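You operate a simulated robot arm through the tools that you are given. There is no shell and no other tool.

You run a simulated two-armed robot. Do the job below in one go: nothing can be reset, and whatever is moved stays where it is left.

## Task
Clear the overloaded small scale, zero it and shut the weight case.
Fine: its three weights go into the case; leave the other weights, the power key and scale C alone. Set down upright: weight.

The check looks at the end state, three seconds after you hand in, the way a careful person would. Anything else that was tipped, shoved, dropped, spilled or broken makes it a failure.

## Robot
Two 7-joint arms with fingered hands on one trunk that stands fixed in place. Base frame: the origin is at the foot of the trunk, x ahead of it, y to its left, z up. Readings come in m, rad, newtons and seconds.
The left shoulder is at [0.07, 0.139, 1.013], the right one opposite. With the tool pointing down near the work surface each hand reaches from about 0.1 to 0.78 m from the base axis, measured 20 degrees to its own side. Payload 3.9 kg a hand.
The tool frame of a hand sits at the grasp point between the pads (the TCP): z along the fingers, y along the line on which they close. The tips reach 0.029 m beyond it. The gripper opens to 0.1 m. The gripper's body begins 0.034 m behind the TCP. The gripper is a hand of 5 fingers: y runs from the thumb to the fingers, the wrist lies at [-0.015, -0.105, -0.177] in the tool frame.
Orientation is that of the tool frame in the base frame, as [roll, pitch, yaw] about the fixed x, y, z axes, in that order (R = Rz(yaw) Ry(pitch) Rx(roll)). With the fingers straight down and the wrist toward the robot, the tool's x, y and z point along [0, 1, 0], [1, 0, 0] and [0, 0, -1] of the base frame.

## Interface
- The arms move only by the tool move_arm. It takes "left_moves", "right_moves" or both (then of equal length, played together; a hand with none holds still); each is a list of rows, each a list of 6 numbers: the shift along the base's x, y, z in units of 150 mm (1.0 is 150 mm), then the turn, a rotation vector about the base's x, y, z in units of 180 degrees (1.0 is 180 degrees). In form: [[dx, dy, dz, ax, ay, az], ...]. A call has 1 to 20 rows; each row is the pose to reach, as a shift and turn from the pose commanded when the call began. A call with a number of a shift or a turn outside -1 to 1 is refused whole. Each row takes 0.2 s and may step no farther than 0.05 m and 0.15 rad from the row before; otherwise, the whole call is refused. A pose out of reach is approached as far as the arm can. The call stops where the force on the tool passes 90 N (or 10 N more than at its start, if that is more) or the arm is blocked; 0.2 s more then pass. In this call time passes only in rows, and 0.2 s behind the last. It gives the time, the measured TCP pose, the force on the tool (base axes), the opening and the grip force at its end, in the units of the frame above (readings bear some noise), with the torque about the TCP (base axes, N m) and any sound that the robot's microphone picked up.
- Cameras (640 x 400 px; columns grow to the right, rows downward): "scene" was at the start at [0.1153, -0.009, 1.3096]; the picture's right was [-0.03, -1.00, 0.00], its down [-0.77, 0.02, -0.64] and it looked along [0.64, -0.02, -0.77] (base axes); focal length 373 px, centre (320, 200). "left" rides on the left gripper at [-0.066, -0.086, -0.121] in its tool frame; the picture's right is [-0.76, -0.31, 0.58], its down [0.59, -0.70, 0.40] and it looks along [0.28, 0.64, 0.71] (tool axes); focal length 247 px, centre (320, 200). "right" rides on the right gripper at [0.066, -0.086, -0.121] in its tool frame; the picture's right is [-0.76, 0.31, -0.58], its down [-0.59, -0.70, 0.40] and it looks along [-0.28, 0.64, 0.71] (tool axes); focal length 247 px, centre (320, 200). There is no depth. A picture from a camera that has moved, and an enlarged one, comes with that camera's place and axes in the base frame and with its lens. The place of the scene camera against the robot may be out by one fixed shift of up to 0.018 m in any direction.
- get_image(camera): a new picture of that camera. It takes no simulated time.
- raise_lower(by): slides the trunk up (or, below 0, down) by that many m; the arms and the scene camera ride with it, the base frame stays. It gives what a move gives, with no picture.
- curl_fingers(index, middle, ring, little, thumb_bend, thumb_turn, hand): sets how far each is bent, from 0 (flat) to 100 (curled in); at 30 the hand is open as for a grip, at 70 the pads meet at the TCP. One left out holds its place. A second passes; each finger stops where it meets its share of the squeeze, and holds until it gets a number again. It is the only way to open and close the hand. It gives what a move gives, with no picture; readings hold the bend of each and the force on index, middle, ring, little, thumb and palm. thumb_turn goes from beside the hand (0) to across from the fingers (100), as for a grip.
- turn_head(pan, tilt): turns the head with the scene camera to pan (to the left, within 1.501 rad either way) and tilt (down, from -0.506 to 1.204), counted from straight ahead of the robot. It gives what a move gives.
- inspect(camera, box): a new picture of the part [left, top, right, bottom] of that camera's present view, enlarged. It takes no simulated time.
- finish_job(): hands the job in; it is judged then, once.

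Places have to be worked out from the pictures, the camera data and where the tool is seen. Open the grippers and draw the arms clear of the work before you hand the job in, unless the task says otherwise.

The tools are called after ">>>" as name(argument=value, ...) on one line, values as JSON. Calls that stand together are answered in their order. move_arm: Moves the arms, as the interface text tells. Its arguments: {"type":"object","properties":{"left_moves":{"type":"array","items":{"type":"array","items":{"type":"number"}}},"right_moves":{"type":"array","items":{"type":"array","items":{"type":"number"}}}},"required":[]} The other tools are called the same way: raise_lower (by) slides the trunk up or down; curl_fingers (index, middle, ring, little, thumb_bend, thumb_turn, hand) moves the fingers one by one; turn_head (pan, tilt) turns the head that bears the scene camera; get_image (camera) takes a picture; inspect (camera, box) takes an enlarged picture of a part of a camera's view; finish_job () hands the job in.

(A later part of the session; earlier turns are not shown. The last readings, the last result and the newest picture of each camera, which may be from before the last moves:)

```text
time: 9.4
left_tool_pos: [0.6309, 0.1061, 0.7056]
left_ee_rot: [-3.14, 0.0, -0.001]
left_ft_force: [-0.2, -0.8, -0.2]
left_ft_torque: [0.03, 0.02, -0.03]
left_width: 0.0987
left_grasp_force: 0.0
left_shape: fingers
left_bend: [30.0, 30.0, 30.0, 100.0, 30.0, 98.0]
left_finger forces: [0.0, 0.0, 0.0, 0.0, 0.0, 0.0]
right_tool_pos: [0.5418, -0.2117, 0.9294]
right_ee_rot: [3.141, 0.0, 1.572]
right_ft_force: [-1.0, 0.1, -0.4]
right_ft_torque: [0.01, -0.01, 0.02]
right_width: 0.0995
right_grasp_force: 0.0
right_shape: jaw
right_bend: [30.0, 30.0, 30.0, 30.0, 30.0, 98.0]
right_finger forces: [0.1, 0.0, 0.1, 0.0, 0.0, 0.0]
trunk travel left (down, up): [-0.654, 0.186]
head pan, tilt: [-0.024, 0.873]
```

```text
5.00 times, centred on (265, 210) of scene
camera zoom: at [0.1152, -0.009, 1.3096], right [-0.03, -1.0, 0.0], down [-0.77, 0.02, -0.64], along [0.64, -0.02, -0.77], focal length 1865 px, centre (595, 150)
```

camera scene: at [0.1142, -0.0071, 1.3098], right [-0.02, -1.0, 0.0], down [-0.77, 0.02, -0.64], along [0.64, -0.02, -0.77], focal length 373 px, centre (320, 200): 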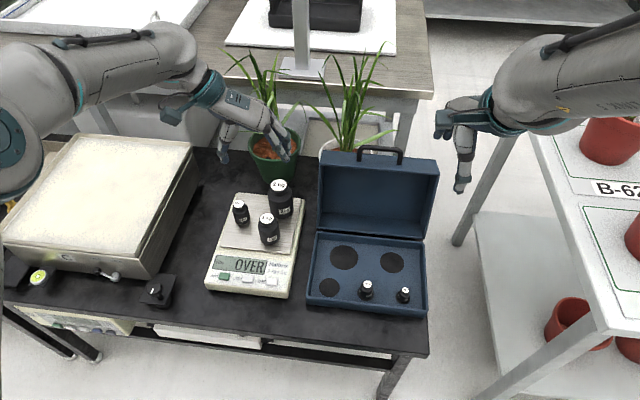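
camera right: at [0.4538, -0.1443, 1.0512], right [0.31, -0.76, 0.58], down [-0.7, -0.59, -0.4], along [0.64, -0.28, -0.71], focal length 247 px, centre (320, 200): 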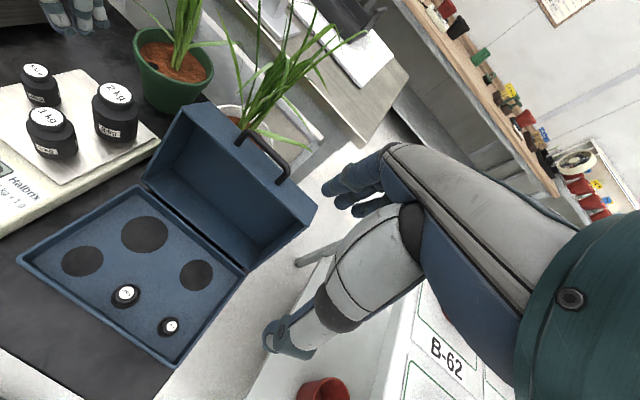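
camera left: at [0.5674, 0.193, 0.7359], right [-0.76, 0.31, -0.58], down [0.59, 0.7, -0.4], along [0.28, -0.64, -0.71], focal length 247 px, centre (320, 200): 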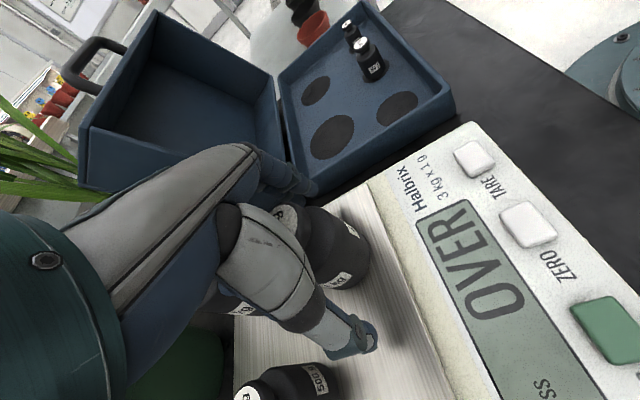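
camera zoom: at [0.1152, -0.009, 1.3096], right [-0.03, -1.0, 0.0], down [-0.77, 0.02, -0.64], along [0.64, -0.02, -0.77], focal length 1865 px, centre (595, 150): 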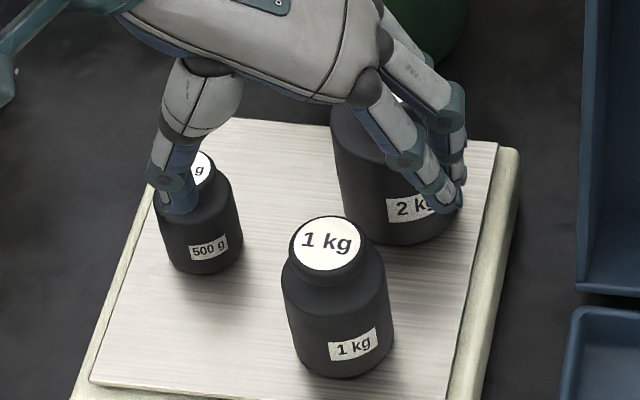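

The 1 kg weight stands upright and essentially unmoved (about 1 mm). Now I descend with the ring finger open and only the little finger folded.

>>> move_arm(left_moves=[[0.012, 0, -0.12, 0, 0, 0], [0.012, 0, -0.24, 0, 0, 0], [0.012, 0, -0.36, 0, 0, 0], [0.012, 0, -0.46, 0, 0, 0], [0.012, 0, -0.53, 0, 0, 0], [0.012, 0, -0.585, 0, 0, 0]])

>>> inspect(camera="right", box=[0, 40, 160, 180])

>>> inspect(camera="scene", box=[220, 170, 310, 250])

```text
time: 10.8
left_tool_pos: [0.633, 0.1066, 0.6173]
left_ee_rot: [-3.14, 0.0, -0.001]
left_ft_force: [0.5, 1.1, 0.2]
left_ft_torque: [0.0, -0.04, 0.01]
left_width: 0.099
left_grasp_force: 0.0
left_shape: fingers
left_bend: [30.0, 30.0, 30.0, 100.0, 30.0, 98.0]
left_finger forces: [0.0, 0.0, 0.0, 0.1, 0.0, 0.0]
right_tool_pos: [0.5412, -0.2129, 0.9295]
right_ee_rot: [-3.14, -0.001, 1.57]
right_ft_force: [-0.1, -0.4, 0.5]
right_ft_torque: [0.01, 0.0, -0.01]
right_width: 0.1001
right_grasp_force: 0.0
right_shape: jaw
right_bend: [30.0, 30.0, 30.0, 30.0, 30.0, 98.0]
right_finger forces: [0.0, 0.1, 0.1, 0.0, 0.1, 0.0]
trunk travel left (down, up): [-0.654, 0.186]
head pan, tilt: [-0.024, 0.873]
```

```text
2.86 times, centred on (80, 110) of right
camera zoom: at [0.4548, -0.1459, 1.0505], right [0.31, -0.76, 0.58], down [-0.7, -0.59, -0.4], along [0.64, -0.28, -0.71], focal length 706 px, centre (1006, 457)
```

zoom: 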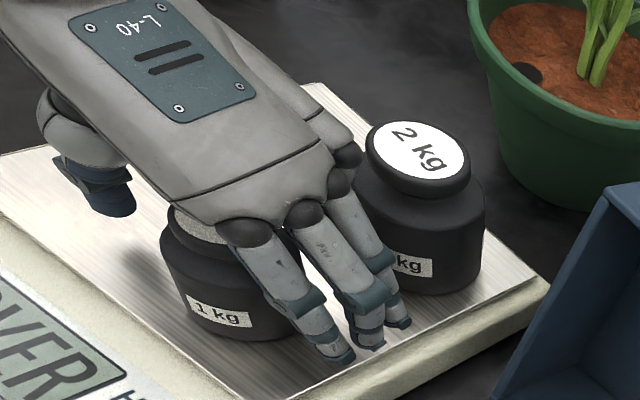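

```text
5.00 times, centred on (265, 210) of scene
camera zoom: at [0.1154, -0.009, 1.3096], right [-0.03, -1.0, 0.0], down [-0.77, 0.02, -0.64], along [0.64, -0.02, -0.77], focal length 1865 px, centre (595, 150)
```

zoom: 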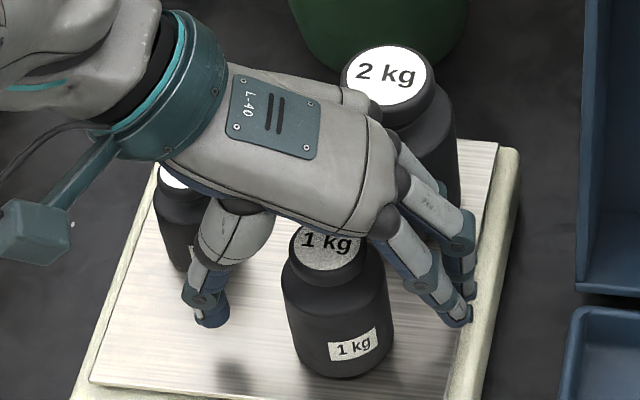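

No contact, well centred. I close thumb, index and middle partway first, then to a squeeze.

>>> curl_fingers(hand="left", index=44, middle=44, thumb_bend=44)

>>> inspect(camera="scene", box=[220, 170, 310, 250])

```text
time: 11.8
left_tool_pos: [0.6336, 0.1049, 0.6176]
left_ee_rot: [3.141, -0.001, -0.001]
left_ft_force: [0.1, -0.2, -0.4]
left_ft_torque: [0.04, 0.02, -0.02]
left_width: 0.0654
left_grasp_force: 0.1
left_shape: fingers
left_bend: [44.0, 44.0, 30.0, 100.0, 44.0, 98.0]
left_finger forces: [0.1, 0.0, 0.0, 0.0, 0.0, 0.0]
right_tool_pos: [0.5412, -0.2128, 0.9288]
right_ee_rot: [-3.141, -0.002, 1.572]
right_ft_force: [0.2, 0.4, 0.2]
right_ft_torque: [0.01, -0.02, 0.01]
right_width: 0.0998
right_grasp_force: 0.0
right_shape: jaw
right_bend: [30.0, 30.0, 30.0, 30.0, 30.0, 98.0]
right_finger forces: [0.1, 0.0, 0.0, 0.0, 0.0, 0.0]
trunk travel left (down, up): [-0.654, 0.186]
head pan, tilt: [-0.024, 0.873]
```

```text
5.00 times, centred on (265, 210) of scene
camera zoom: at [0.1153, -0.009, 1.3096], right [-0.03, -1.0, 0.0], down [-0.77, 0.02, -0.64], along [0.64, -0.02, -0.77], focal length 1865 px, centre (595, 150)
```

zoom: 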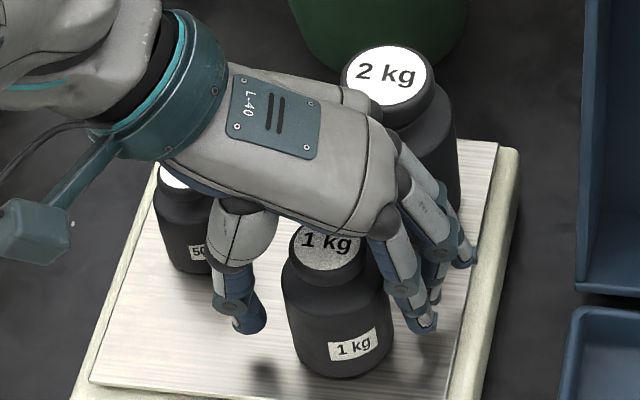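

Both sides approach evenly. I squeeze now.

>>> curl_fingers(hand="left", index=70, middle=70, thumb_bend=70)

>>> inspect(camera="scene", box=[220, 170, 310, 250])

```text
time: 12.8
left_tool_pos: [0.6342, 0.1051, 0.6178]
left_ee_rot: [3.141, 0.0, 0.0]
left_ft_force: [0.6, -4.2, 1.1]
left_ft_torque: [0.1, -0.07, -0.04]
left_width: 0.0405
left_grasp_force: 13.7
left_shape: fingers
left_bend: [57.0, 59.0, 30.0, 100.0, 58.0, 97.0]
left_finger forces: [8.4, 7.4, 0.0, 0.0, 11.9, 0.0]
right_tool_pos: [0.5395, -0.2139, 0.9271]
right_ee_rot: [-3.141, 0.001, 1.571]
right_ft_force: [-1.2, 1.3, 0.1]
right_ft_torque: [-0.05, 0.0, 0.01]
right_width: 0.1
right_grasp_force: 0.1
right_shape: jaw
right_bend: [30.0, 30.0, 30.0, 30.0, 30.0, 98.0]
right_finger forces: [0.0, 0.1, 0.1, 0.0, 0.1, 0.0]
trunk travel left (down, up): [-0.654, 0.186]
head pan, tilt: [-0.024, 0.873]
```

```text
5.00 times, centred on (265, 210) of scene
camera zoom: at [0.1152, -0.0096, 1.3096], right [-0.03, -1.0, 0.0], down [-0.77, 0.02, -0.64], along [0.64, -0.02, -0.77], focal length 1865 px, centre (595, 150)
```

zoom: 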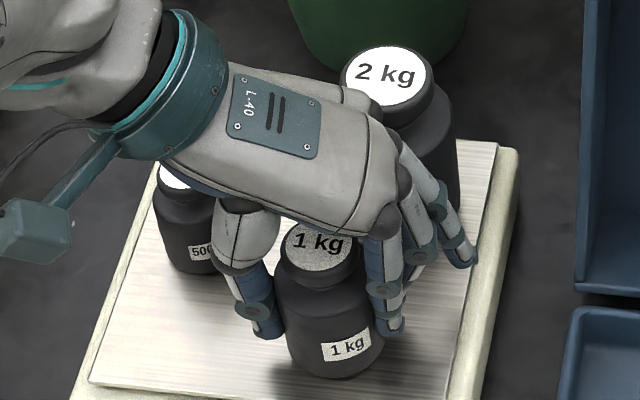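

Gripped with about 12 N per side. I command a deeper curl to see whether the squeeze rises before lifting.

>>> curl_fingers(hand="left", index=95, middle=95, thumb_bend=95)

>>> inspect(camera="scene", box=[220, 170, 310, 250])

>>> inspect(camera="right", box=[0, 40, 160, 180])

```text
time: 13.8
left_tool_pos: [0.6326, 0.1067, 0.6159]
left_ee_rot: [3.14, 0.001, 0.0]
left_ft_force: [0.1, 1.5, 0.9]
left_ft_torque: [-0.09, -0.07, 0.02]
left_width: 0.0395
left_grasp_force: 19.5
left_shape: fingers
left_bend: [55.0, 58.0, 30.0, 100.0, 49.0, 95.0]
left_finger forces: [11.0, 7.6, 0.0, 0.0, 20.6, 0.0]
right_tool_pos: [0.5403, -0.2116, 0.9288]
right_ee_rot: [3.141, -0.001, 1.57]
right_ft_force: [0.0, -0.5, 0.5]
right_ft_torque: [-0.02, -0.01, 0.02]
right_width: 0.0997
right_grasp_force: 0.0
right_shape: jaw
right_bend: [30.0, 30.0, 30.0, 30.0, 30.0, 98.0]
right_finger forces: [0.0, 0.1, 0.0, 0.0, 0.1, 0.1]
trunk travel left (down, up): [-0.654, 0.186]
head pan, tilt: [-0.024, 0.873]
```

```text
5.00 times, centred on (265, 210) of scene
camera zoom: at [0.1156, -0.0088, 1.3095], right [-0.03, -1.0, 0.0], down [-0.77, 0.02, -0.64], along [0.64, -0.02, -0.77], focal length 1865 px, centre (595, 150)
```

zoom: 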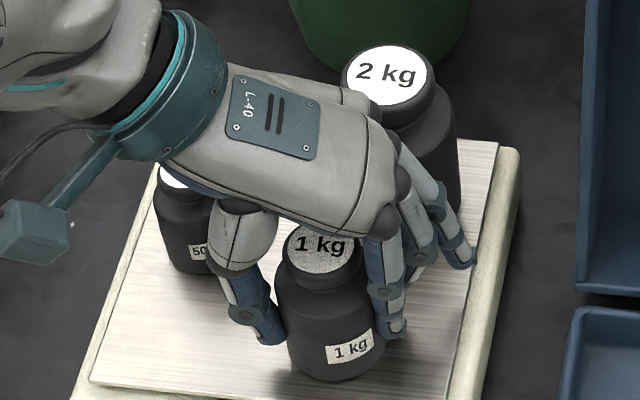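

```text
2.86 times, centred on (80, 110) of right
camera zoom: at [0.4549, -0.1458, 1.0504], right [0.31, -0.76, 0.58], down [-0.7, -0.59, -0.4], along [0.64, -0.28, -0.71], focal length 706 px, centre (1006, 457)
```

zoom: 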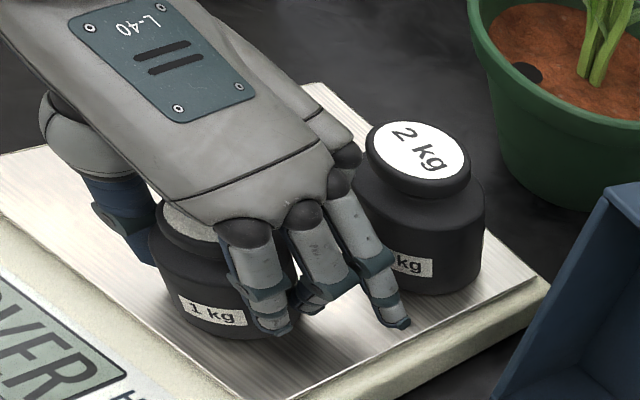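

The squeeze rose to about 20 N. I try a small 8 mm test lift and look.

>>> move_arm(left_moves=[[0, 0, 0.02, 0, 0, 0], [0, 0, 0.04, 0, 0, 0], [0, 0, 0.055, 0, 0, 0]])

>>> inspect(camera="scene", box=[220, 170, 310, 250])

>>> inspect(camera="right", box=[0, 40, 160, 180])

>>> inspect(camera="scene", box=[200, 240, 300, 300])

```text
time: 14.6
left_tool_pos: [0.634, 0.1077, 0.6233]
left_ee_rot: [3.141, 0.003, 0.001]
left_ft_force: [-0.1, 0.0, -10.2]
left_ft_torque: [-0.02, 0.03, 0.03]
left_width: 0.0397
left_grasp_force: 18.6
left_shape: fingers
left_bend: [55.0, 58.0, 30.0, 100.0, 49.0, 95.0]
left_finger forces: [11.2, 7.5, 0.0, 0.0, 19.1, 0.0]
right_tool_pos: [0.5421, -0.2121, 0.9293]
right_ee_rot: [-3.141, 0.0, 1.571]
right_ft_force: [1.1, -0.3, -0.2]
right_ft_torque: [-0.03, 0.01, -0.02]
right_width: 0.0995
right_grasp_force: 0.1
right_shape: jaw
right_bend: [30.0, 30.0, 30.0, 30.0, 30.0, 98.0]
right_finger forces: [0.0, 0.0, 0.0, 0.0, 0.0, 0.0]
trunk travel left (down, up): [-0.654, 0.186]
head pan, tilt: [-0.024, 0.873]
```

```text
5.00 times, centred on (265, 210) of scene
camera zoom: at [0.1168, -0.0088, 1.3094], right [-0.03, -1.0, 0.0], down [-0.77, 0.02, -0.64], along [0.64, -0.02, -0.77], focal length 1865 px, centre (595, 150)
```

zoom: 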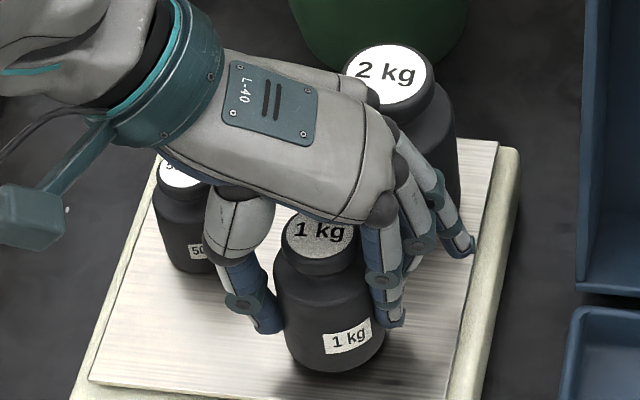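

```text
2.86 times, centred on (80, 110) of right
camera zoom: at [0.4558, -0.1458, 1.05], right [0.31, -0.76, 0.58], down [-0.7, -0.59, -0.4], along [0.64, -0.28, -0.71], focal length 706 px, centre (1006, 457)
```

zoom: 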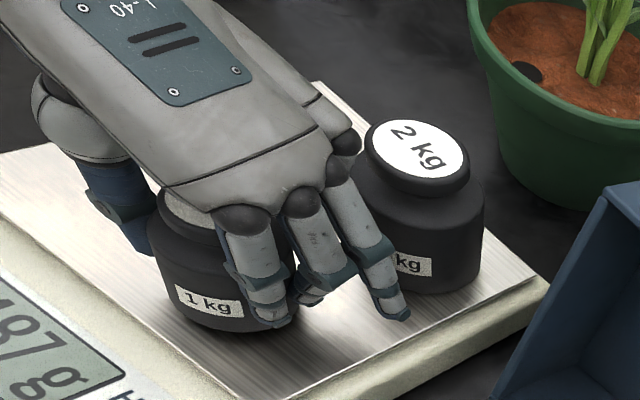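

```text
6.40 times, centred on (250, 270) of scene
camera zoom: at [0.1168, -0.0088, 1.3094], right [-0.03, -1.0, 0.0], down [-0.77, 0.02, -0.64], along [0.64, -0.02, -0.77], focal length 2387 px, centre (768, -248)
```

zoom: 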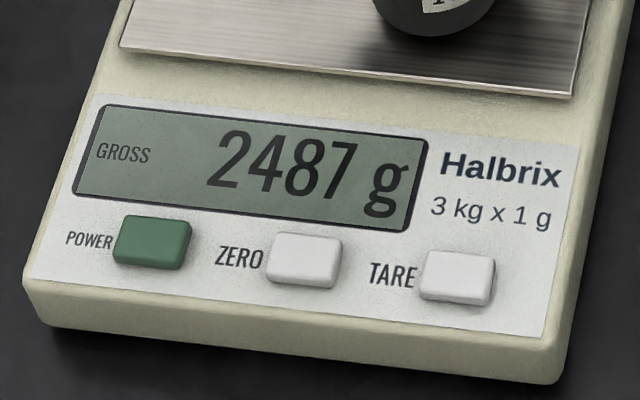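

The 1 kg weight is lifted cleanly (scale now reads 2487 g, so it carries a −13 g offset to be zeroed later). I raise it to z ≈ 0.72 and draw the right arm back out of the way at the same time.

>>> move_arm(left_moves=[[0, 0, 0.08, 0, 0, 0], [0, 0, 0.16, 0, 0, 0], [0, 0, 0.25, 0, 0, 0], [0, 0, 0.34, 0, 0, 0], [0, 0, 0.43, 0, 0, 0], [0, 0, 0.53, 0, 0, 0], [0, 0, 0.63, 0, 0, 0]], right_moves=[[-0.1, -0.07, 0.02, 0, 0, 0], [-0.24, -0.14, 0.03, 0, 0, 0], [-0.38, -0.22, 0.05, 0, 0, 0], [-0.53, -0.3, 0.06, 0, 0, 0], [-0.68, -0.38, 0.07, 0, 0, 0], [-0.84, -0.46, 0.09, 0, 0, 0], [-1.0, -0.55, 0.1, 0, 0, 0]])

>>> get_image(camera="scene")

>>> get_image(camera="right")

>>> get_image(camera="left")

```text
time: 16.2
left_tool_pos: [0.6339, 0.1054, 0.7189]
left_ee_rot: [-3.141, 0.003, -0.001]
left_ft_force: [-0.9, 0.3, -8.4]
left_ft_torque: [-0.04, -0.02, -0.03]
left_width: 0.0397
left_grasp_force: 18.6
left_shape: fingers
left_bend: [55.0, 58.0, 30.0, 100.0, 48.0, 95.0]
left_finger forces: [11.1, 7.5, 0.1, 0.0, 19.0, 0.1]
right_tool_pos: [0.4168, -0.3273, 0.9174]
right_ee_rot: [3.139, -0.015, 1.571]
right_ft_force: [0.1, 0.2, -0.6]
right_ft_torque: [0.02, -0.03, -0.01]
right_width: 0.0998
right_grasp_force: 0.0
right_shape: jaw
right_bend: [30.0, 30.0, 30.0, 30.0, 30.0, 98.0]
right_finger forces: [0.0, 0.0, 0.0, 0.0, 0.0, 0.0]
right hand out of reach, approached as far as the arm can: row 2, 3, 4, 5, 6, 7
trunk travel left (down, up): [-0.654, 0.186]
head pan, tilt: [-0.024, 0.873]
```

```text
taken
camera scene: at [0.1159, -0.0093, 1.3095], right [-0.03, -1.0, 0.0], down [-0.77, 0.02, -0.64], along [0.64, -0.02, -0.77], focal length 373 px, centre (320, 200)
```

scene: 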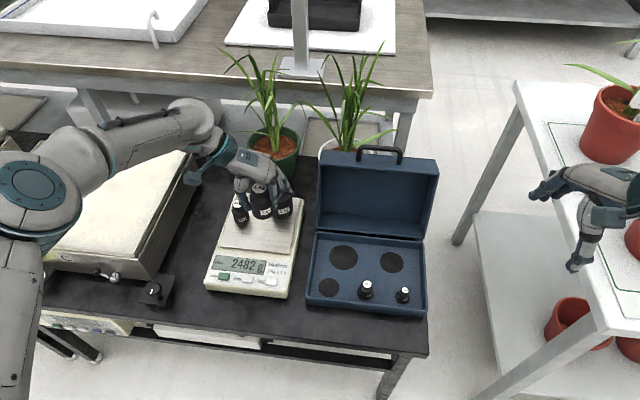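

```text
taken
camera right: at [0.3286, -0.2625, 1.0406], right [0.3, -0.77, 0.57], down [-0.7, -0.58, -0.41], along [0.64, -0.27, -0.71], focal length 247 px, centre (320, 200)
```

right: 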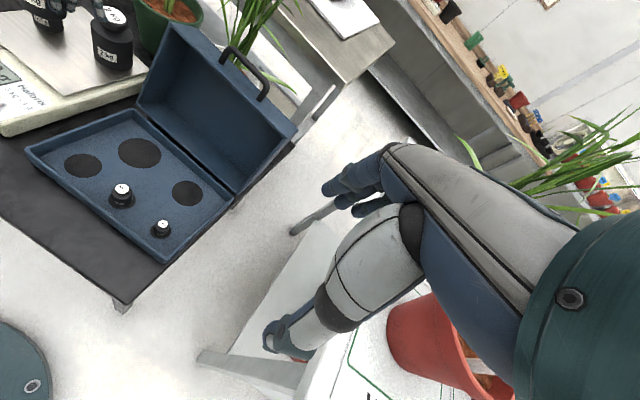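

```text
taken
camera left: at [0.5692, 0.1929, 0.84], right [-0.76, 0.31, -0.58], down [0.59, 0.7, -0.4], along [0.28, -0.64, -0.71], focal length 247 px, centre (320, 200)
```

left: 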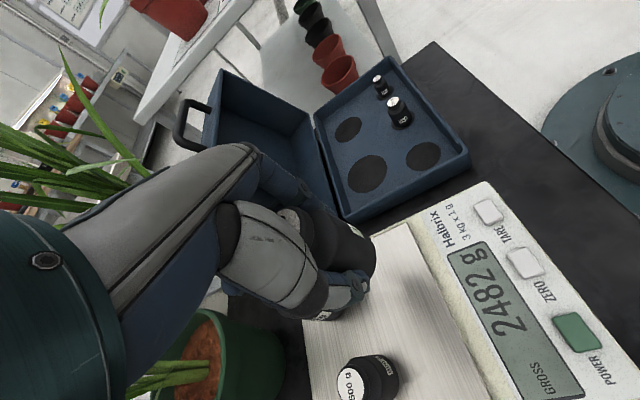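

The weight hangs securely in the hand. I carry it in x to 0.584 and toward the case, adding 20° of yaw so the ring finger will stay clear of the case's back wall.

>>> move_arm(left_moves=[[-0.08, 0, 0.03, 0, 0, -0.0139], [-0.16, -0.03, 0.03, 0, 0, -0.0278], [-0.24, -0.1, 0.03, 0, 0, -0.0417], [-0.3, -0.2, 0.03, 0, 0, -0.0556], [-0.33, -0.32, 0.03, 0, 0, -0.0695], [-0.33, -0.45, 0.03, 0, 0, -0.0833], [-0.33, -0.59, 0.03, 0, 0, -0.0972], [-0.33, -0.73, 0.03, 0, 0, -0.111]])

>>> get_image(camera="scene")

>>> get_image(camera="right")

```text
time: 18.0
left_tool_pos: [0.5852, -0.0053, 0.7243]
left_ee_rot: [-3.141, 0.001, -0.348]
left_ft_force: [0.2, 0.4, -9.5]
left_ft_torque: [-0.04, 0.0, 0.02]
left_width: 0.0396
left_grasp_force: 17.8
left_shape: fingers
left_bend: [54.0, 58.0, 30.0, 100.0, 48.0, 95.0]
left_finger forces: [10.6, 7.7, 0.0, 0.0, 18.3, 0.0]
right_tool_pos: [0.4143, -0.3281, 0.9163]
right_ee_rot: [-3.139, -0.017, 1.567]
right_ft_force: [0.1, 0.1, 1.3]
right_ft_torque: [0.01, 0.0, -0.02]
right_width: 0.0999
right_grasp_force: 0.1
right_shape: jaw
right_bend: [30.0, 30.0, 30.0, 30.0, 30.0, 98.0]
right_finger forces: [0.1, 0.0, 0.0, 0.1, 0.1, 0.1]
trunk travel left (down, up): [-0.654, 0.186]
head pan, tilt: [-0.024, 0.873]
```

```text
taken
camera scene: at [0.1167, -0.0101, 1.3094], right [-0.03, -1.0, 0.0], down [-0.77, 0.02, -0.64], along [0.64, -0.02, -0.77], focal length 373 px, centre (320, 200)
```

scene: 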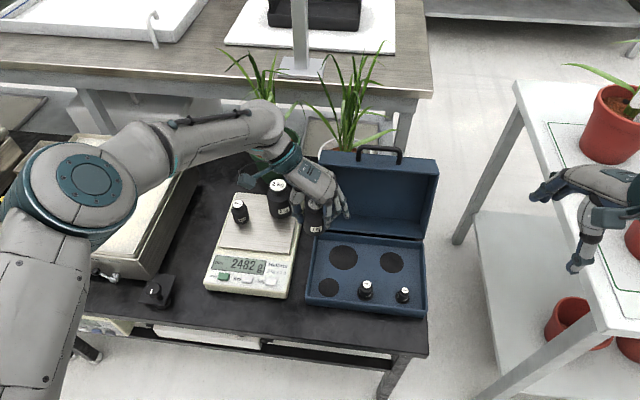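

```text
taken
camera right: at [0.3294, -0.2639, 1.0389], right [0.31, -0.77, 0.56], down [-0.71, -0.58, -0.41], along [0.64, -0.27, -0.72], focal length 247 px, centre (320, 200)
```

right: 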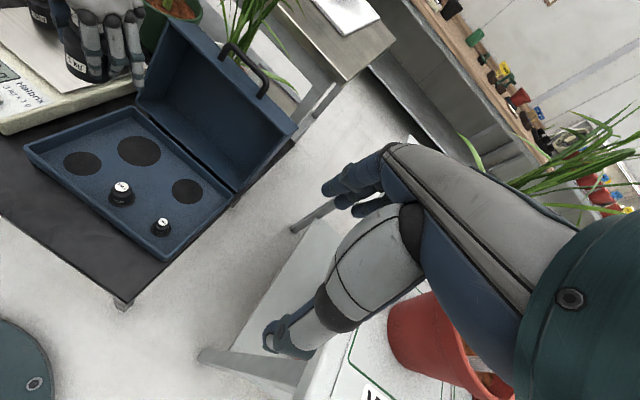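

Still holding well. I continue over the case toward the medium pocket.

>>> move_arm(left_moves=[[0, -0.15, 0, 0, 0, 0], [-0.01, -0.3, 0, 0, 0, 0], [-0.02, -0.45, 0, 0, 0, 0], [-0.03, -0.6, 0, 0, 0, 0], [-0.03, -0.75, 0, 0, 0, 0], [-0.03, -0.88, 0, 0, 0, 0], [-0.03, -1.0, 0, 0, 0, 0]])

>>> move_arm(left_moves=[[0, -0.1, 0, 0, 0, 0], [0, -0.19, -0.05, 0, 0, 0]])

>>> get_image(camera="scene")

>>> inspect(camera="scene", box=[300, 170, 440, 310])

>>> inspect(camera="right", box=[20, 20, 300, 270])

>>> get_image(camera="left")

```text
time: 19.6
left_tool_pos: [0.5771, -0.154, 0.7242]
left_ee_rot: [3.141, 0.001, -0.349]
left_ft_force: [-0.1, -0.9, -9.9]
left_ft_torque: [-0.01, 0.01, 0.0]
left_width: 0.0392
left_grasp_force: 17.7
left_shape: fingers
left_bend: [54.0, 58.0, 30.0, 100.0, 48.0, 95.0]
left_finger forces: [10.0, 7.8, 0.1, 0.1, 18.1, 0.0]
left hand out of reach, approached as far as the arm can: row 7
right_tool_pos: [0.4142, -0.3279, 0.9167]
right_ee_rot: [3.14, -0.016, 1.568]
right_ft_force: [0.0, -0.3, 0.7]
right_ft_torque: [0.0, 0.02, -0.02]
right_width: 0.0997
right_grasp_force: 0.2
right_shape: jaw
right_bend: [30.0, 30.0, 30.0, 30.0, 30.0, 98.0]
right_finger forces: [0.0, 0.0, 0.1, 0.0, 0.0, 0.1]
trunk travel left (down, up): [-0.654, 0.186]
head pan, tilt: [-0.024, 0.873]
```

```text
time: 20.2
left_tool_pos: [0.5692, -0.1666, 0.7215]
left_ee_rot: [3.141, 0.001, -0.346]
left_ft_force: [-0.1, -0.2, -9.4]
left_ft_torque: [0.02, 0.04, 0.01]
left_width: 0.0392
left_grasp_force: 17.5
left_shape: fingers
left_bend: [54.0, 58.0, 30.0, 100.0, 48.0, 95.0]
left_finger forces: [10.0, 7.8, 0.0, 0.0, 17.9, 0.1]
left hand out of reach, approached as far as the arm can: row 1, 2
right_tool_pos: [0.4152, -0.3277, 0.9165]
right_ee_rot: [-3.141, -0.016, 1.568]
right_ft_force: [0.3, 0.1, -1.1]
right_ft_torque: [0.01, -0.04, -0.01]
right_width: 0.0996
right_grasp_force: 0.0
right_shape: jaw
right_bend: [30.0, 30.0, 30.0, 30.0, 30.0, 98.0]
right_finger forces: [0.0, 0.0, 0.1, 0.1, 0.0, 0.0]
trunk travel left (down, up): [-0.654, 0.186]
head pan, tilt: [-0.024, 0.873]
```

```text
taken
camera scene: at [0.1167, -0.0094, 1.3094], right [-0.03, -1.0, 0.0], down [-0.77, 0.02, -0.64], along [0.64, -0.02, -0.77], focal length 373 px, centre (320, 200)
```

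scene: 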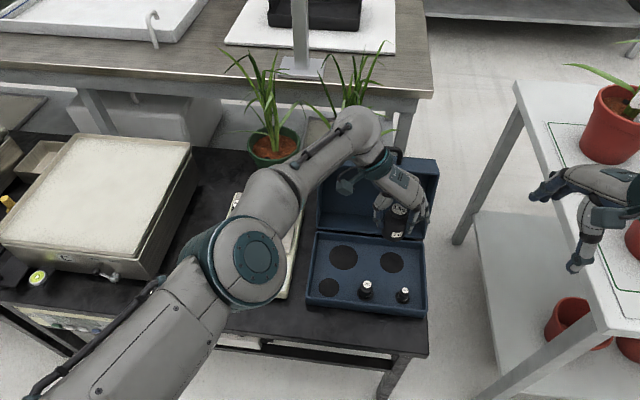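

```text
2.86 times, centred on (370, 240) of scene
camera zoom: at [0.1167, -0.0094, 1.3094], right [-0.03, -1.0, 0.0], down [-0.77, 0.02, -0.64], along [0.64, -0.02, -0.77], focal length 1066 px, centre (177, 86)
```

zoom: 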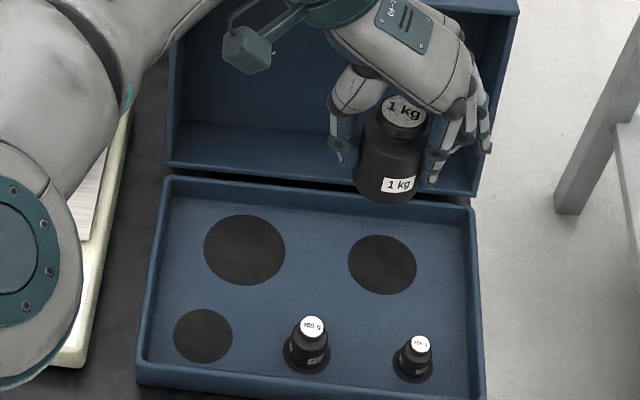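

```text
1.60 times, centred on (160, 145) of right
camera zoom: at [0.3294, -0.263, 1.0395], right [0.31, -0.77, 0.56], down [-0.71, -0.58, -0.41], along [0.64, -0.27, -0.72], focal length 395 px, centre (576, 288)
```

zoom: 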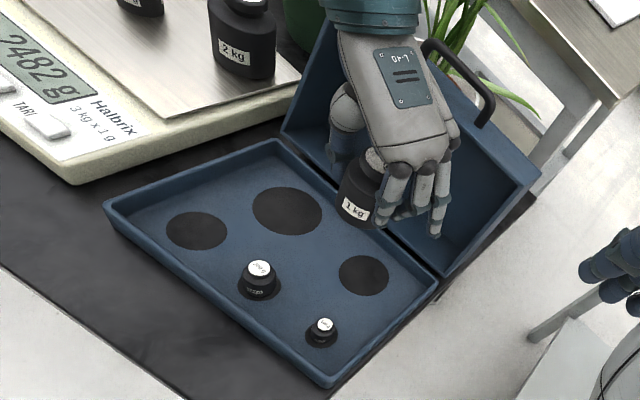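

```text
taken
camera left: at [0.5377, -0.0632, 0.8415], right [-0.61, 0.55, -0.58], down [0.79, 0.46, -0.4], along [0.05, -0.7, -0.71], focal length 247 px, centre (320, 200)
```

left: 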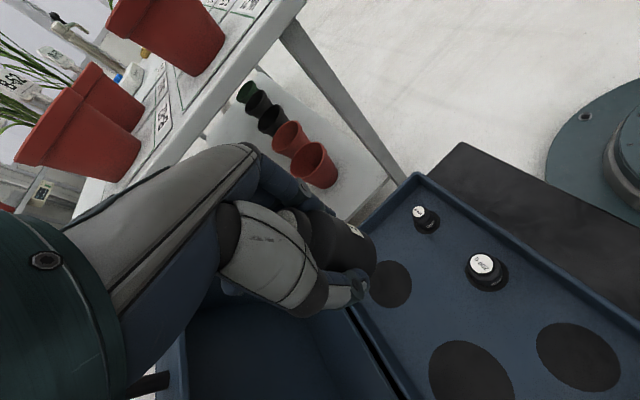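

The arm hits a joint limit near (0.569, −0.167) at this yaw. I turn the hand back by 12° (toward −98°), which eases the wrist, and see whether the pocket position is then reached.

>>> move_arm(left_moves=[[0, 0, 0, 0, 0, 0.0333], [0, 0, 0, 0, 0, 0.0667], [0, 0, 0, 0, 0, 0.0667]])

>>> inspect(camera="scene", box=[300, 170, 440, 310])

>>> inspect(camera="right", box=[90, 50, 290, 230])

```text
time: 21.0
left_tool_pos: [0.5701, -0.167, 0.7216]
left_ee_rot: [3.141, 0.001, -0.14]
left_ft_force: [0.0, 0.5, -9.6]
left_ft_torque: [-0.02, 0.04, 0.02]
left_width: 0.0394
left_grasp_force: 17.1
left_shape: fingers
left_bend: [54.0, 58.0, 30.0, 100.0, 48.0, 95.0]
left_finger forces: [9.8, 7.8, 0.0, 0.0, 17.6, 0.0]
right_tool_pos: [0.4163, -0.3277, 0.916]
right_ee_rot: [-3.139, -0.018, 1.568]
right_ft_force: [0.3, 0.2, -0.6]
right_ft_torque: [-0.03, -0.01, 0.0]
right_width: 0.0995
right_grasp_force: 0.0
right_shape: jaw
right_bend: [30.0, 30.0, 30.0, 30.0, 30.0, 98.0]
right_finger forces: [0.0, 0.0, 0.0, 0.1, 0.0, 0.0]
trunk travel left (down, up): [-0.654, 0.186]
head pan, tilt: [-0.024, 0.873]
```

```text
2.86 times, centred on (370, 240) of scene
camera zoom: at [0.1168, -0.0094, 1.3094], right [-0.03, -1.0, 0.0], down [-0.77, 0.02, -0.64], along [0.64, -0.02, -0.77], focal length 1066 px, centre (177, 86)
```

zoom: 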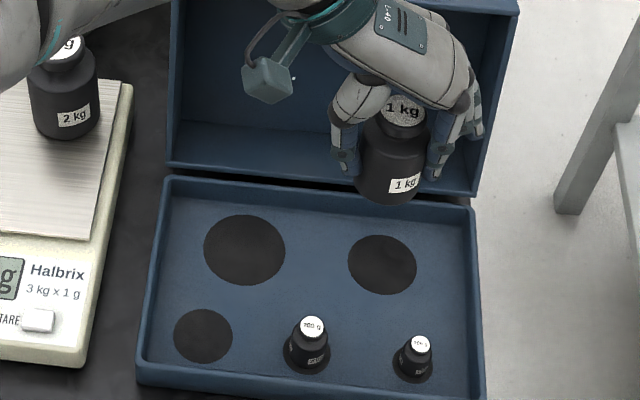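

```text
2.22 times, centred on (190, 140) of right
camera zoom: at [0.3295, -0.2631, 1.0393], right [0.31, -0.77, 0.56], down [-0.71, -0.58, -0.41], along [0.64, -0.27, -0.72], focal length 549 px, centre (609, 333)
```

zoom: 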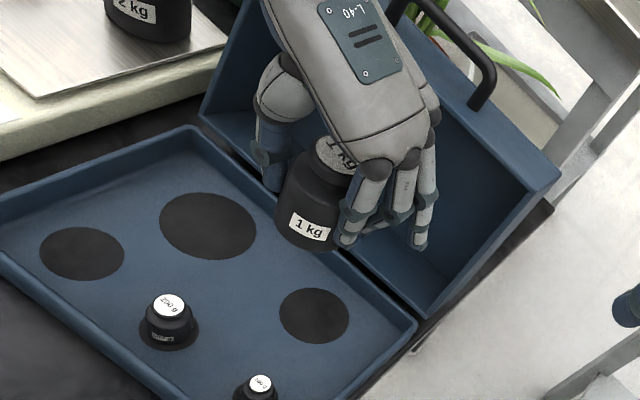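

Yaw is now −98° and well inside reach again. From the scene view the weight sits about (+0.004, +0.002) from the TCP, so I shift by about (+0.005, −0.017) to bring it over the pocket and lower part of the way.

>>> move_arm(left_moves=[[0.02, -0.06, 0, 0, 0, 0], [0.035, -0.113, 0, 0, 0, 0], [0.035, -0.113, -0.1, 0, 0, 0], [0.035, -0.113, -0.22, 0, 0, 0], [0.035, -0.113, -0.34, 0, 0, 0], [0.035, -0.113, -0.46, 0, 0, 0], [0.035, -0.113, -0.58, 0, 0, 0]])

>>> inspect(camera="scene", box=[350, 200, 440, 300])

>>> inspect(camera="right", box=[130, 90, 260, 230])

>>> get_image(camera="left")

```text
time: 22.6
left_tool_pos: [0.5659, -0.184, 0.6522]
left_ee_rot: [3.141, 0.002, -0.139]
left_ft_force: [-0.9, -0.1, -8.8]
left_ft_torque: [0.02, 0.02, -0.02]
left_width: 0.0387
left_grasp_force: 17.2
left_shape: fingers
left_bend: [54.0, 58.0, 30.0, 100.0, 48.0, 95.0]
left_finger forces: [9.4, 8.1, 0.1, 0.1, 17.3, 0.0]
left hand out of reach, approached as far as the arm can: row 5, 6, 7
right_tool_pos: [0.4148, -0.3274, 0.9163]
right_ee_rot: [-3.139, -0.017, 1.567]
right_ft_force: [0.6, -0.8, 0.1]
right_ft_torque: [-0.01, 0.02, -0.01]
right_width: 0.0998
right_grasp_force: 0.0
right_shape: jaw
right_bend: [30.0, 30.0, 30.0, 30.0, 30.0, 98.0]
right_finger forces: [0.0, 0.0, 0.0, 0.0, 0.1, 0.0]
trunk travel left (down, up): [-0.654, 0.186]
head pan, tilt: [-0.024, 0.873]
```

```text
4.00 times, centred on (395, 250) of scene
camera zoom: at [0.1165, -0.0092, 1.3095], right [-0.03, -1.0, 0.0], down [-0.77, 0.02, -0.64], along [0.64, -0.02, -0.77], focal length 1492 px, centre (20, 0)
```

zoom: 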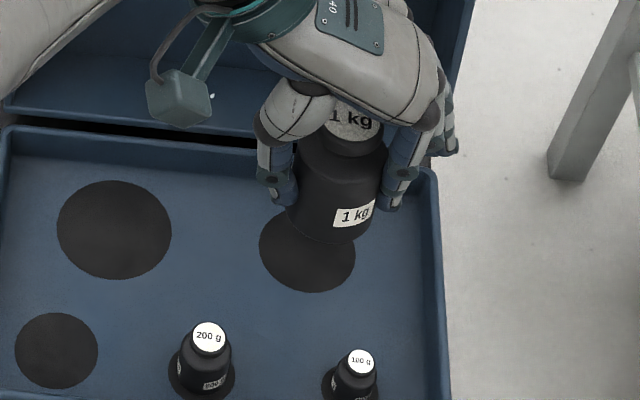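

```text
2.86 times, centred on (195, 160) of right
camera zoom: at [0.3292, -0.2629, 1.0395], right [0.31, -0.77, 0.56], down [-0.71, -0.58, -0.41], along [0.64, -0.27, -0.72], focal length 706 px, centre (677, 314)
```

zoom: 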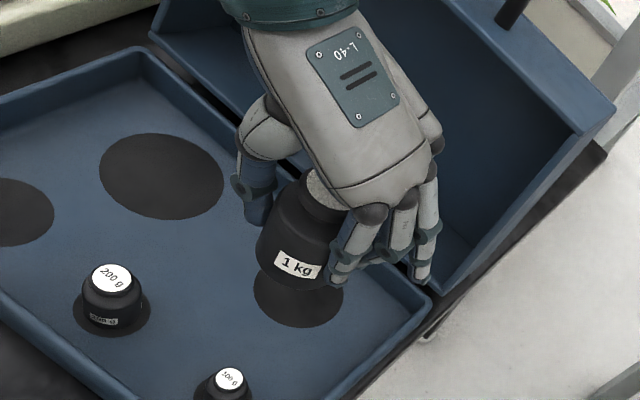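

```text
taken
camera left: at [0.513, -0.0906, 0.7738], right [-0.71, 0.41, -0.58], down [0.68, 0.61, -0.4], along [0.19, -0.67, -0.71], focal length 247 px, centre (320, 200)
```

left: 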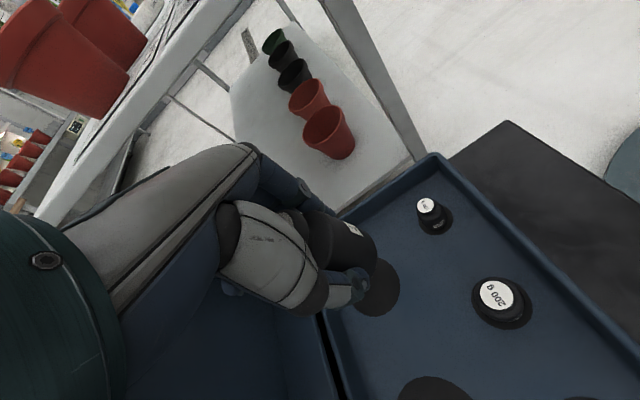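

The reach limit comes from height: it is fine at z ≥ 0.69 but not lower. Lowering the trunk will carry the same arm posture down, so I first raise the left hand and lift the right hand to a free spot before sliding the trunk.

>>> move_arm(left_moves=[[0, 0, 0.1, 0, 0, 0], [0, 0, 0.22, 0, 0, 0], [0, 0, 0.34, 0, 0, 0], [0, 0, 0.46, 0, 0, 0], [0, 0, 0.58, 0, 0, 0], [0, 0, 0.7, 0, 0, 0], [0, 0, 0.82, 0, 0, 0], [0, 0, 0.95, 0, 0, 0]], right_moves=[[0, 0, 0.12, 0, 0, 0], [0.05, 0, 0.24, 0, 0, 0], [0.12, 0.02, 0.36, 0, 0, 0], [0.2, 0.05, 0.48, 0, 0, 0], [0.28, 0.09, 0.6, 0, 0, 0], [0.37, 0.12, 0.7, 0, 0, 0], [0.47, 0.15, 0.8, 0, 0, 0], [0.56, 0.18, 0.9, 0, 0, 0]])

>>> get_image(camera="scene")

>>> get_image(camera="right")

```text
time: 24.4
left_tool_pos: [0.5658, -0.1853, 0.7951]
left_ee_rot: [3.141, 0.001, -0.139]
left_ft_force: [-0.6, 0.3, -10.2]
left_ft_torque: [0.03, 0.04, -0.02]
left_width: 0.0392
left_grasp_force: 17.2
left_shape: fingers
left_bend: [54.0, 58.0, 30.0, 100.0, 48.0, 94.0]
left_finger forces: [9.1, 8.3, 0.0, 0.0, 17.3, 0.1]
right_tool_pos: [0.5067, -0.3114, 1.0502]
right_ee_rot: [-3.136, -0.013, 1.566]
right_ft_force: [0.2, -1.2, 0.2]
right_ft_torque: [0.0, 0.0, -0.03]
right_width: 0.1
right_grasp_force: 0.0
right_shape: jaw
right_bend: [30.0, 30.0, 30.0, 30.0, 30.0, 98.0]
right_finger forces: [0.1, 0.0, 0.0, 0.0, 0.0, 0.0]
right hand out of reach, approached as far as the arm can: row 1, 2, 3, 4, 5, 6, 7, 8
trunk travel left (down, up): [-0.654, 0.186]
head pan, tilt: [-0.024, 0.873]
```

```text
taken
camera scene: at [0.1161, -0.009, 1.3095], right [-0.03, -1.0, 0.0], down [-0.77, 0.02, -0.64], along [0.64, -0.02, -0.77], focal length 373 px, centre (320, 200)
```

scene: 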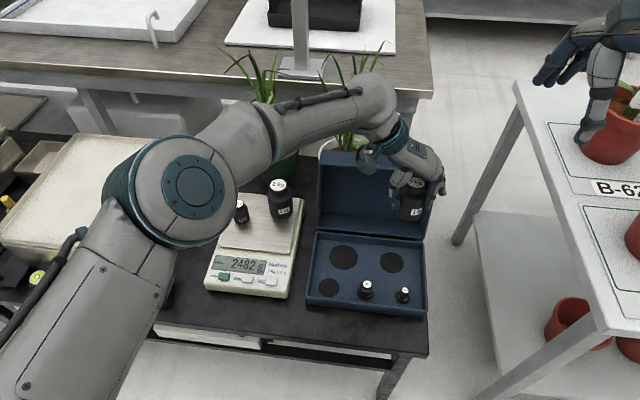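

```text
taken
camera right: at [0.4209, -0.2456, 1.1728], right [0.3, -0.77, 0.56], down [-0.71, -0.58, -0.41], along [0.64, -0.28, -0.72], focal length 247 px, centre (320, 200)
```

right: 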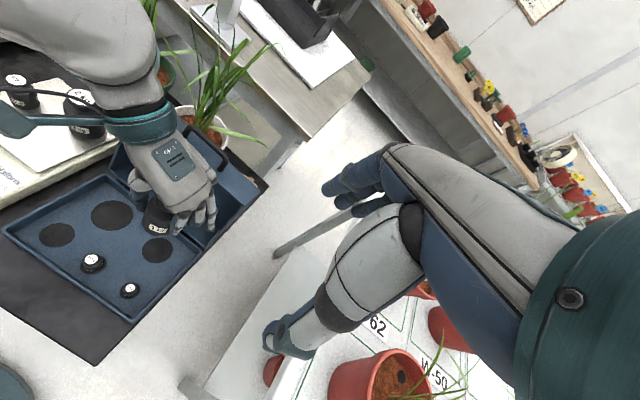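

The weight is still firm. Before lowering the trunk I bring the right hand higher and inward so that its forearm stays at least as high as at the start over the right-hand bench.

>>> move_arm(right_moves=[[0.02, 0.09, 0.12, 0, 0, 0], [0.04, 0.18, 0.24, 0, 0, 0], [0.06, 0.28, 0.36, 0, 0, 0], [0.08, 0.38, 0.48, 0, 0, 0], [0.09, 0.47, 0.6, 0, 0, 0]])

>>> get_image(camera="scene")

>>> get_image(camera="right")

```text
time: 25.6
left_tool_pos: [0.5673, -0.1845, 0.7955]
left_ee_rot: [-3.14, 0.002, -0.139]
left_ft_force: [0.1, -0.5, -10.2]
left_ft_torque: [-0.05, 0.02, 0.0]
left_width: 0.0387
left_grasp_force: 17.4
left_shape: fingers
left_bend: [54.0, 58.0, 30.0, 100.0, 48.0, 94.0]
left_finger forces: [9.2, 8.2, 0.0, 0.1, 17.1, 0.0]
right_tool_pos: [0.5453, -0.2534, 1.1447]
right_ee_rot: [-3.138, -0.018, 1.566]
right_ft_force: [-0.7, 0.4, 0.9]
right_ft_torque: [-0.02, 0.0, -0.02]
right_width: 0.0999
right_grasp_force: 0.0
right_shape: jaw
right_bend: [30.0, 30.0, 30.0, 30.0, 30.0, 98.0]
right_finger forces: [0.0, 0.0, 0.0, 0.1, 0.0, 0.0]
right hand out of reach, approached as far as the arm can: row 1, 2, 3, 4, 5
trunk travel left (down, up): [-0.654, 0.186]
head pan, tilt: [-0.024, 0.873]
```

```text
taken
camera scene: at [0.1165, -0.0091, 1.3094], right [-0.03, -1.0, 0.0], down [-0.77, 0.02, -0.64], along [0.64, -0.02, -0.77], focal length 373 px, centre (320, 200)
```

scene: 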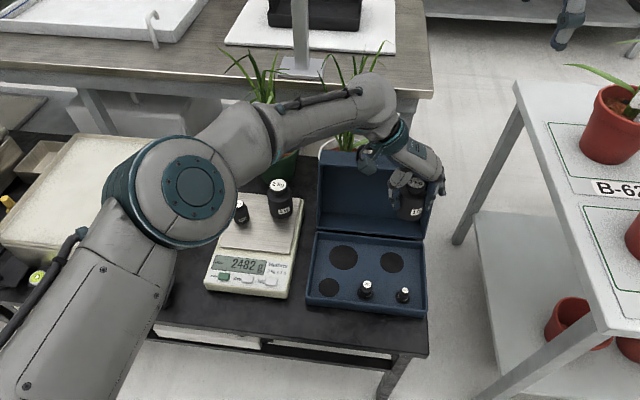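

```text
taken
camera right: at [0.4601, -0.1891, 1.2684], right [0.3, -0.77, 0.56], down [-0.71, -0.58, -0.41], along [0.64, -0.28, -0.72], focal length 247 px, centre (320, 200)
```

right: 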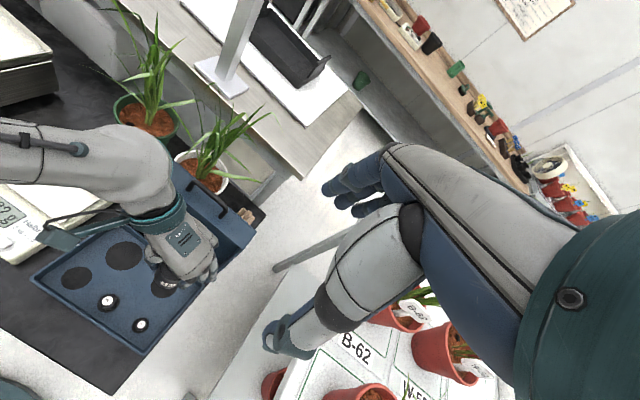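

The right arm is high and clear. I lower the trunk by 0.06 m first and check.

>>> raise_lower(by=-0.06)

>>> get_image(camera="scene")

```text
time: 26.6
left_tool_pos: [0.5667, -0.1851, 0.735]
left_ee_rot: [-3.141, 0.002, -0.14]
left_ft_force: [-0.5, 0.2, -9.7]
left_ft_torque: [-0.02, 0.02, 0.0]
left_width: 0.0386
left_grasp_force: 17.1
left_shape: fingers
left_bend: [54.0, 58.0, 30.0, 100.0, 48.0, 94.0]
left_finger forces: [9.0, 8.3, 0.0, 0.1, 17.1, 0.0]
right_tool_pos: [0.5447, -0.2535, 1.0863]
right_ee_rot: [3.141, -0.017, 1.569]
right_ft_force: [0.0, 0.0, -0.7]
right_ft_torque: [0.01, 0.0, 0.0]
right_width: 0.0996
right_grasp_force: 0.0
right_shape: jaw
right_bend: [30.0, 30.0, 30.0, 30.0, 30.0, 98.0]
right_finger forces: [0.0, 0.0, 0.0, 0.0, 0.1, 0.1]
trunk travel left (down, up): [-0.594, 0.246]
head pan, tilt: [-0.024, 0.873]
```

```text
taken
camera scene: at [0.1163, -0.0094, 1.2495], right [-0.03, -1.0, 0.0], down [-0.77, 0.02, -0.64], along [0.64, -0.02, -0.77], focal length 373 px, centre (320, 200)
```

scene: 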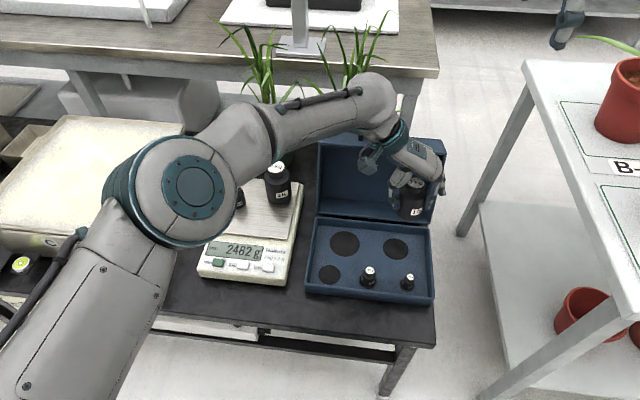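

All steady. I lower another 0.08 m; the weight's base will then be about 0.04 m above the rim.

>>> raise_lower(by=-0.08)

>>> get_image(camera="scene")

>>> inspect(camera="scene", box=[340, 160, 450, 290])

>>> get_image(camera="right")

```text
time: 27.8
left_tool_pos: [0.5671, -0.1834, 0.6562]
left_ee_rot: [3.141, 0.002, -0.14]
left_ft_force: [0.0, 0.5, -10.1]
left_ft_torque: [0.02, 0.01, -0.01]
left_width: 0.0388
left_grasp_force: 17.2
left_shape: fingers
left_bend: [54.0, 58.0, 30.0, 100.0, 48.0, 94.0]
left_finger forces: [9.1, 8.4, 0.0, 0.0, 17.3, 0.0]
right_tool_pos: [0.5443, -0.253, 1.0053]
right_ee_rot: [-3.14, -0.018, 1.567]
right_ft_force: [-0.4, -0.2, -0.3]
right_ft_torque: [-0.01, 0.01, -0.02]
right_width: 0.0997
right_grasp_force: 0.0
right_shape: jaw
right_bend: [30.0, 30.0, 30.0, 30.0, 30.0, 98.0]
right_finger forces: [0.1, 0.1, 0.0, 0.0, 0.0, 0.0]
trunk travel left (down, up): [-0.514, 0.326]
head pan, tilt: [-0.024, 0.873]
```

```text
taken
camera scene: at [0.1161, -0.0094, 1.1695], right [-0.03, -1.0, 0.0], down [-0.77, 0.02, -0.64], along [0.64, -0.02, -0.77], focal length 373 px, centre (320, 200)
```

scene: 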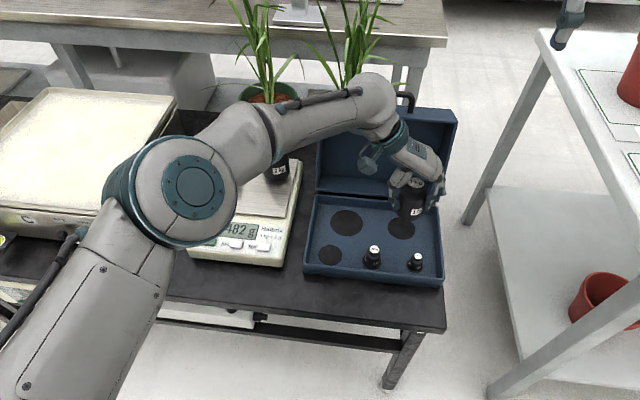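

```text
3.08 times, centred on (395, 225) of scene
camera zoom: at [0.1161, -0.0094, 1.1695], right [-0.03, -1.0, 0.0], down [-0.77, 0.02, -0.64], along [0.64, -0.02, -0.77], focal length 1148 px, centre (89, 123)
```

zoom: 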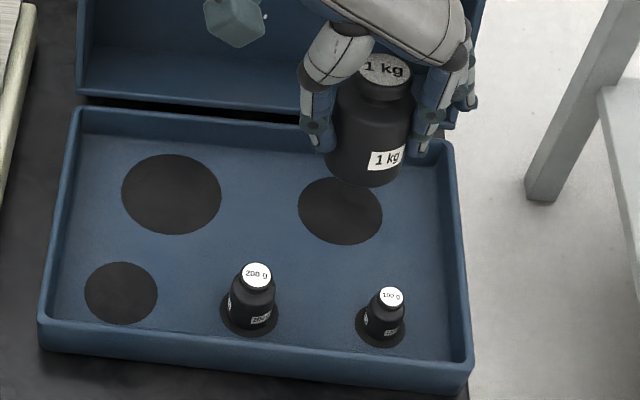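

```text
taken
camera right: at [0.4592, -0.1887, 1.1289], right [0.31, -0.77, 0.56], down [-0.71, -0.58, -0.41], along [0.64, -0.27, -0.72], focal length 247 px, centre (320, 200)
```

right: 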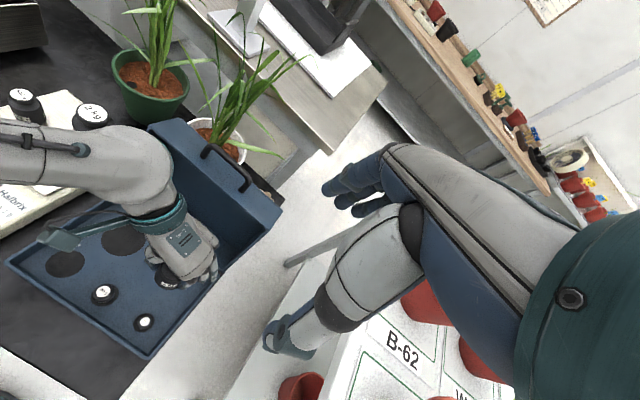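

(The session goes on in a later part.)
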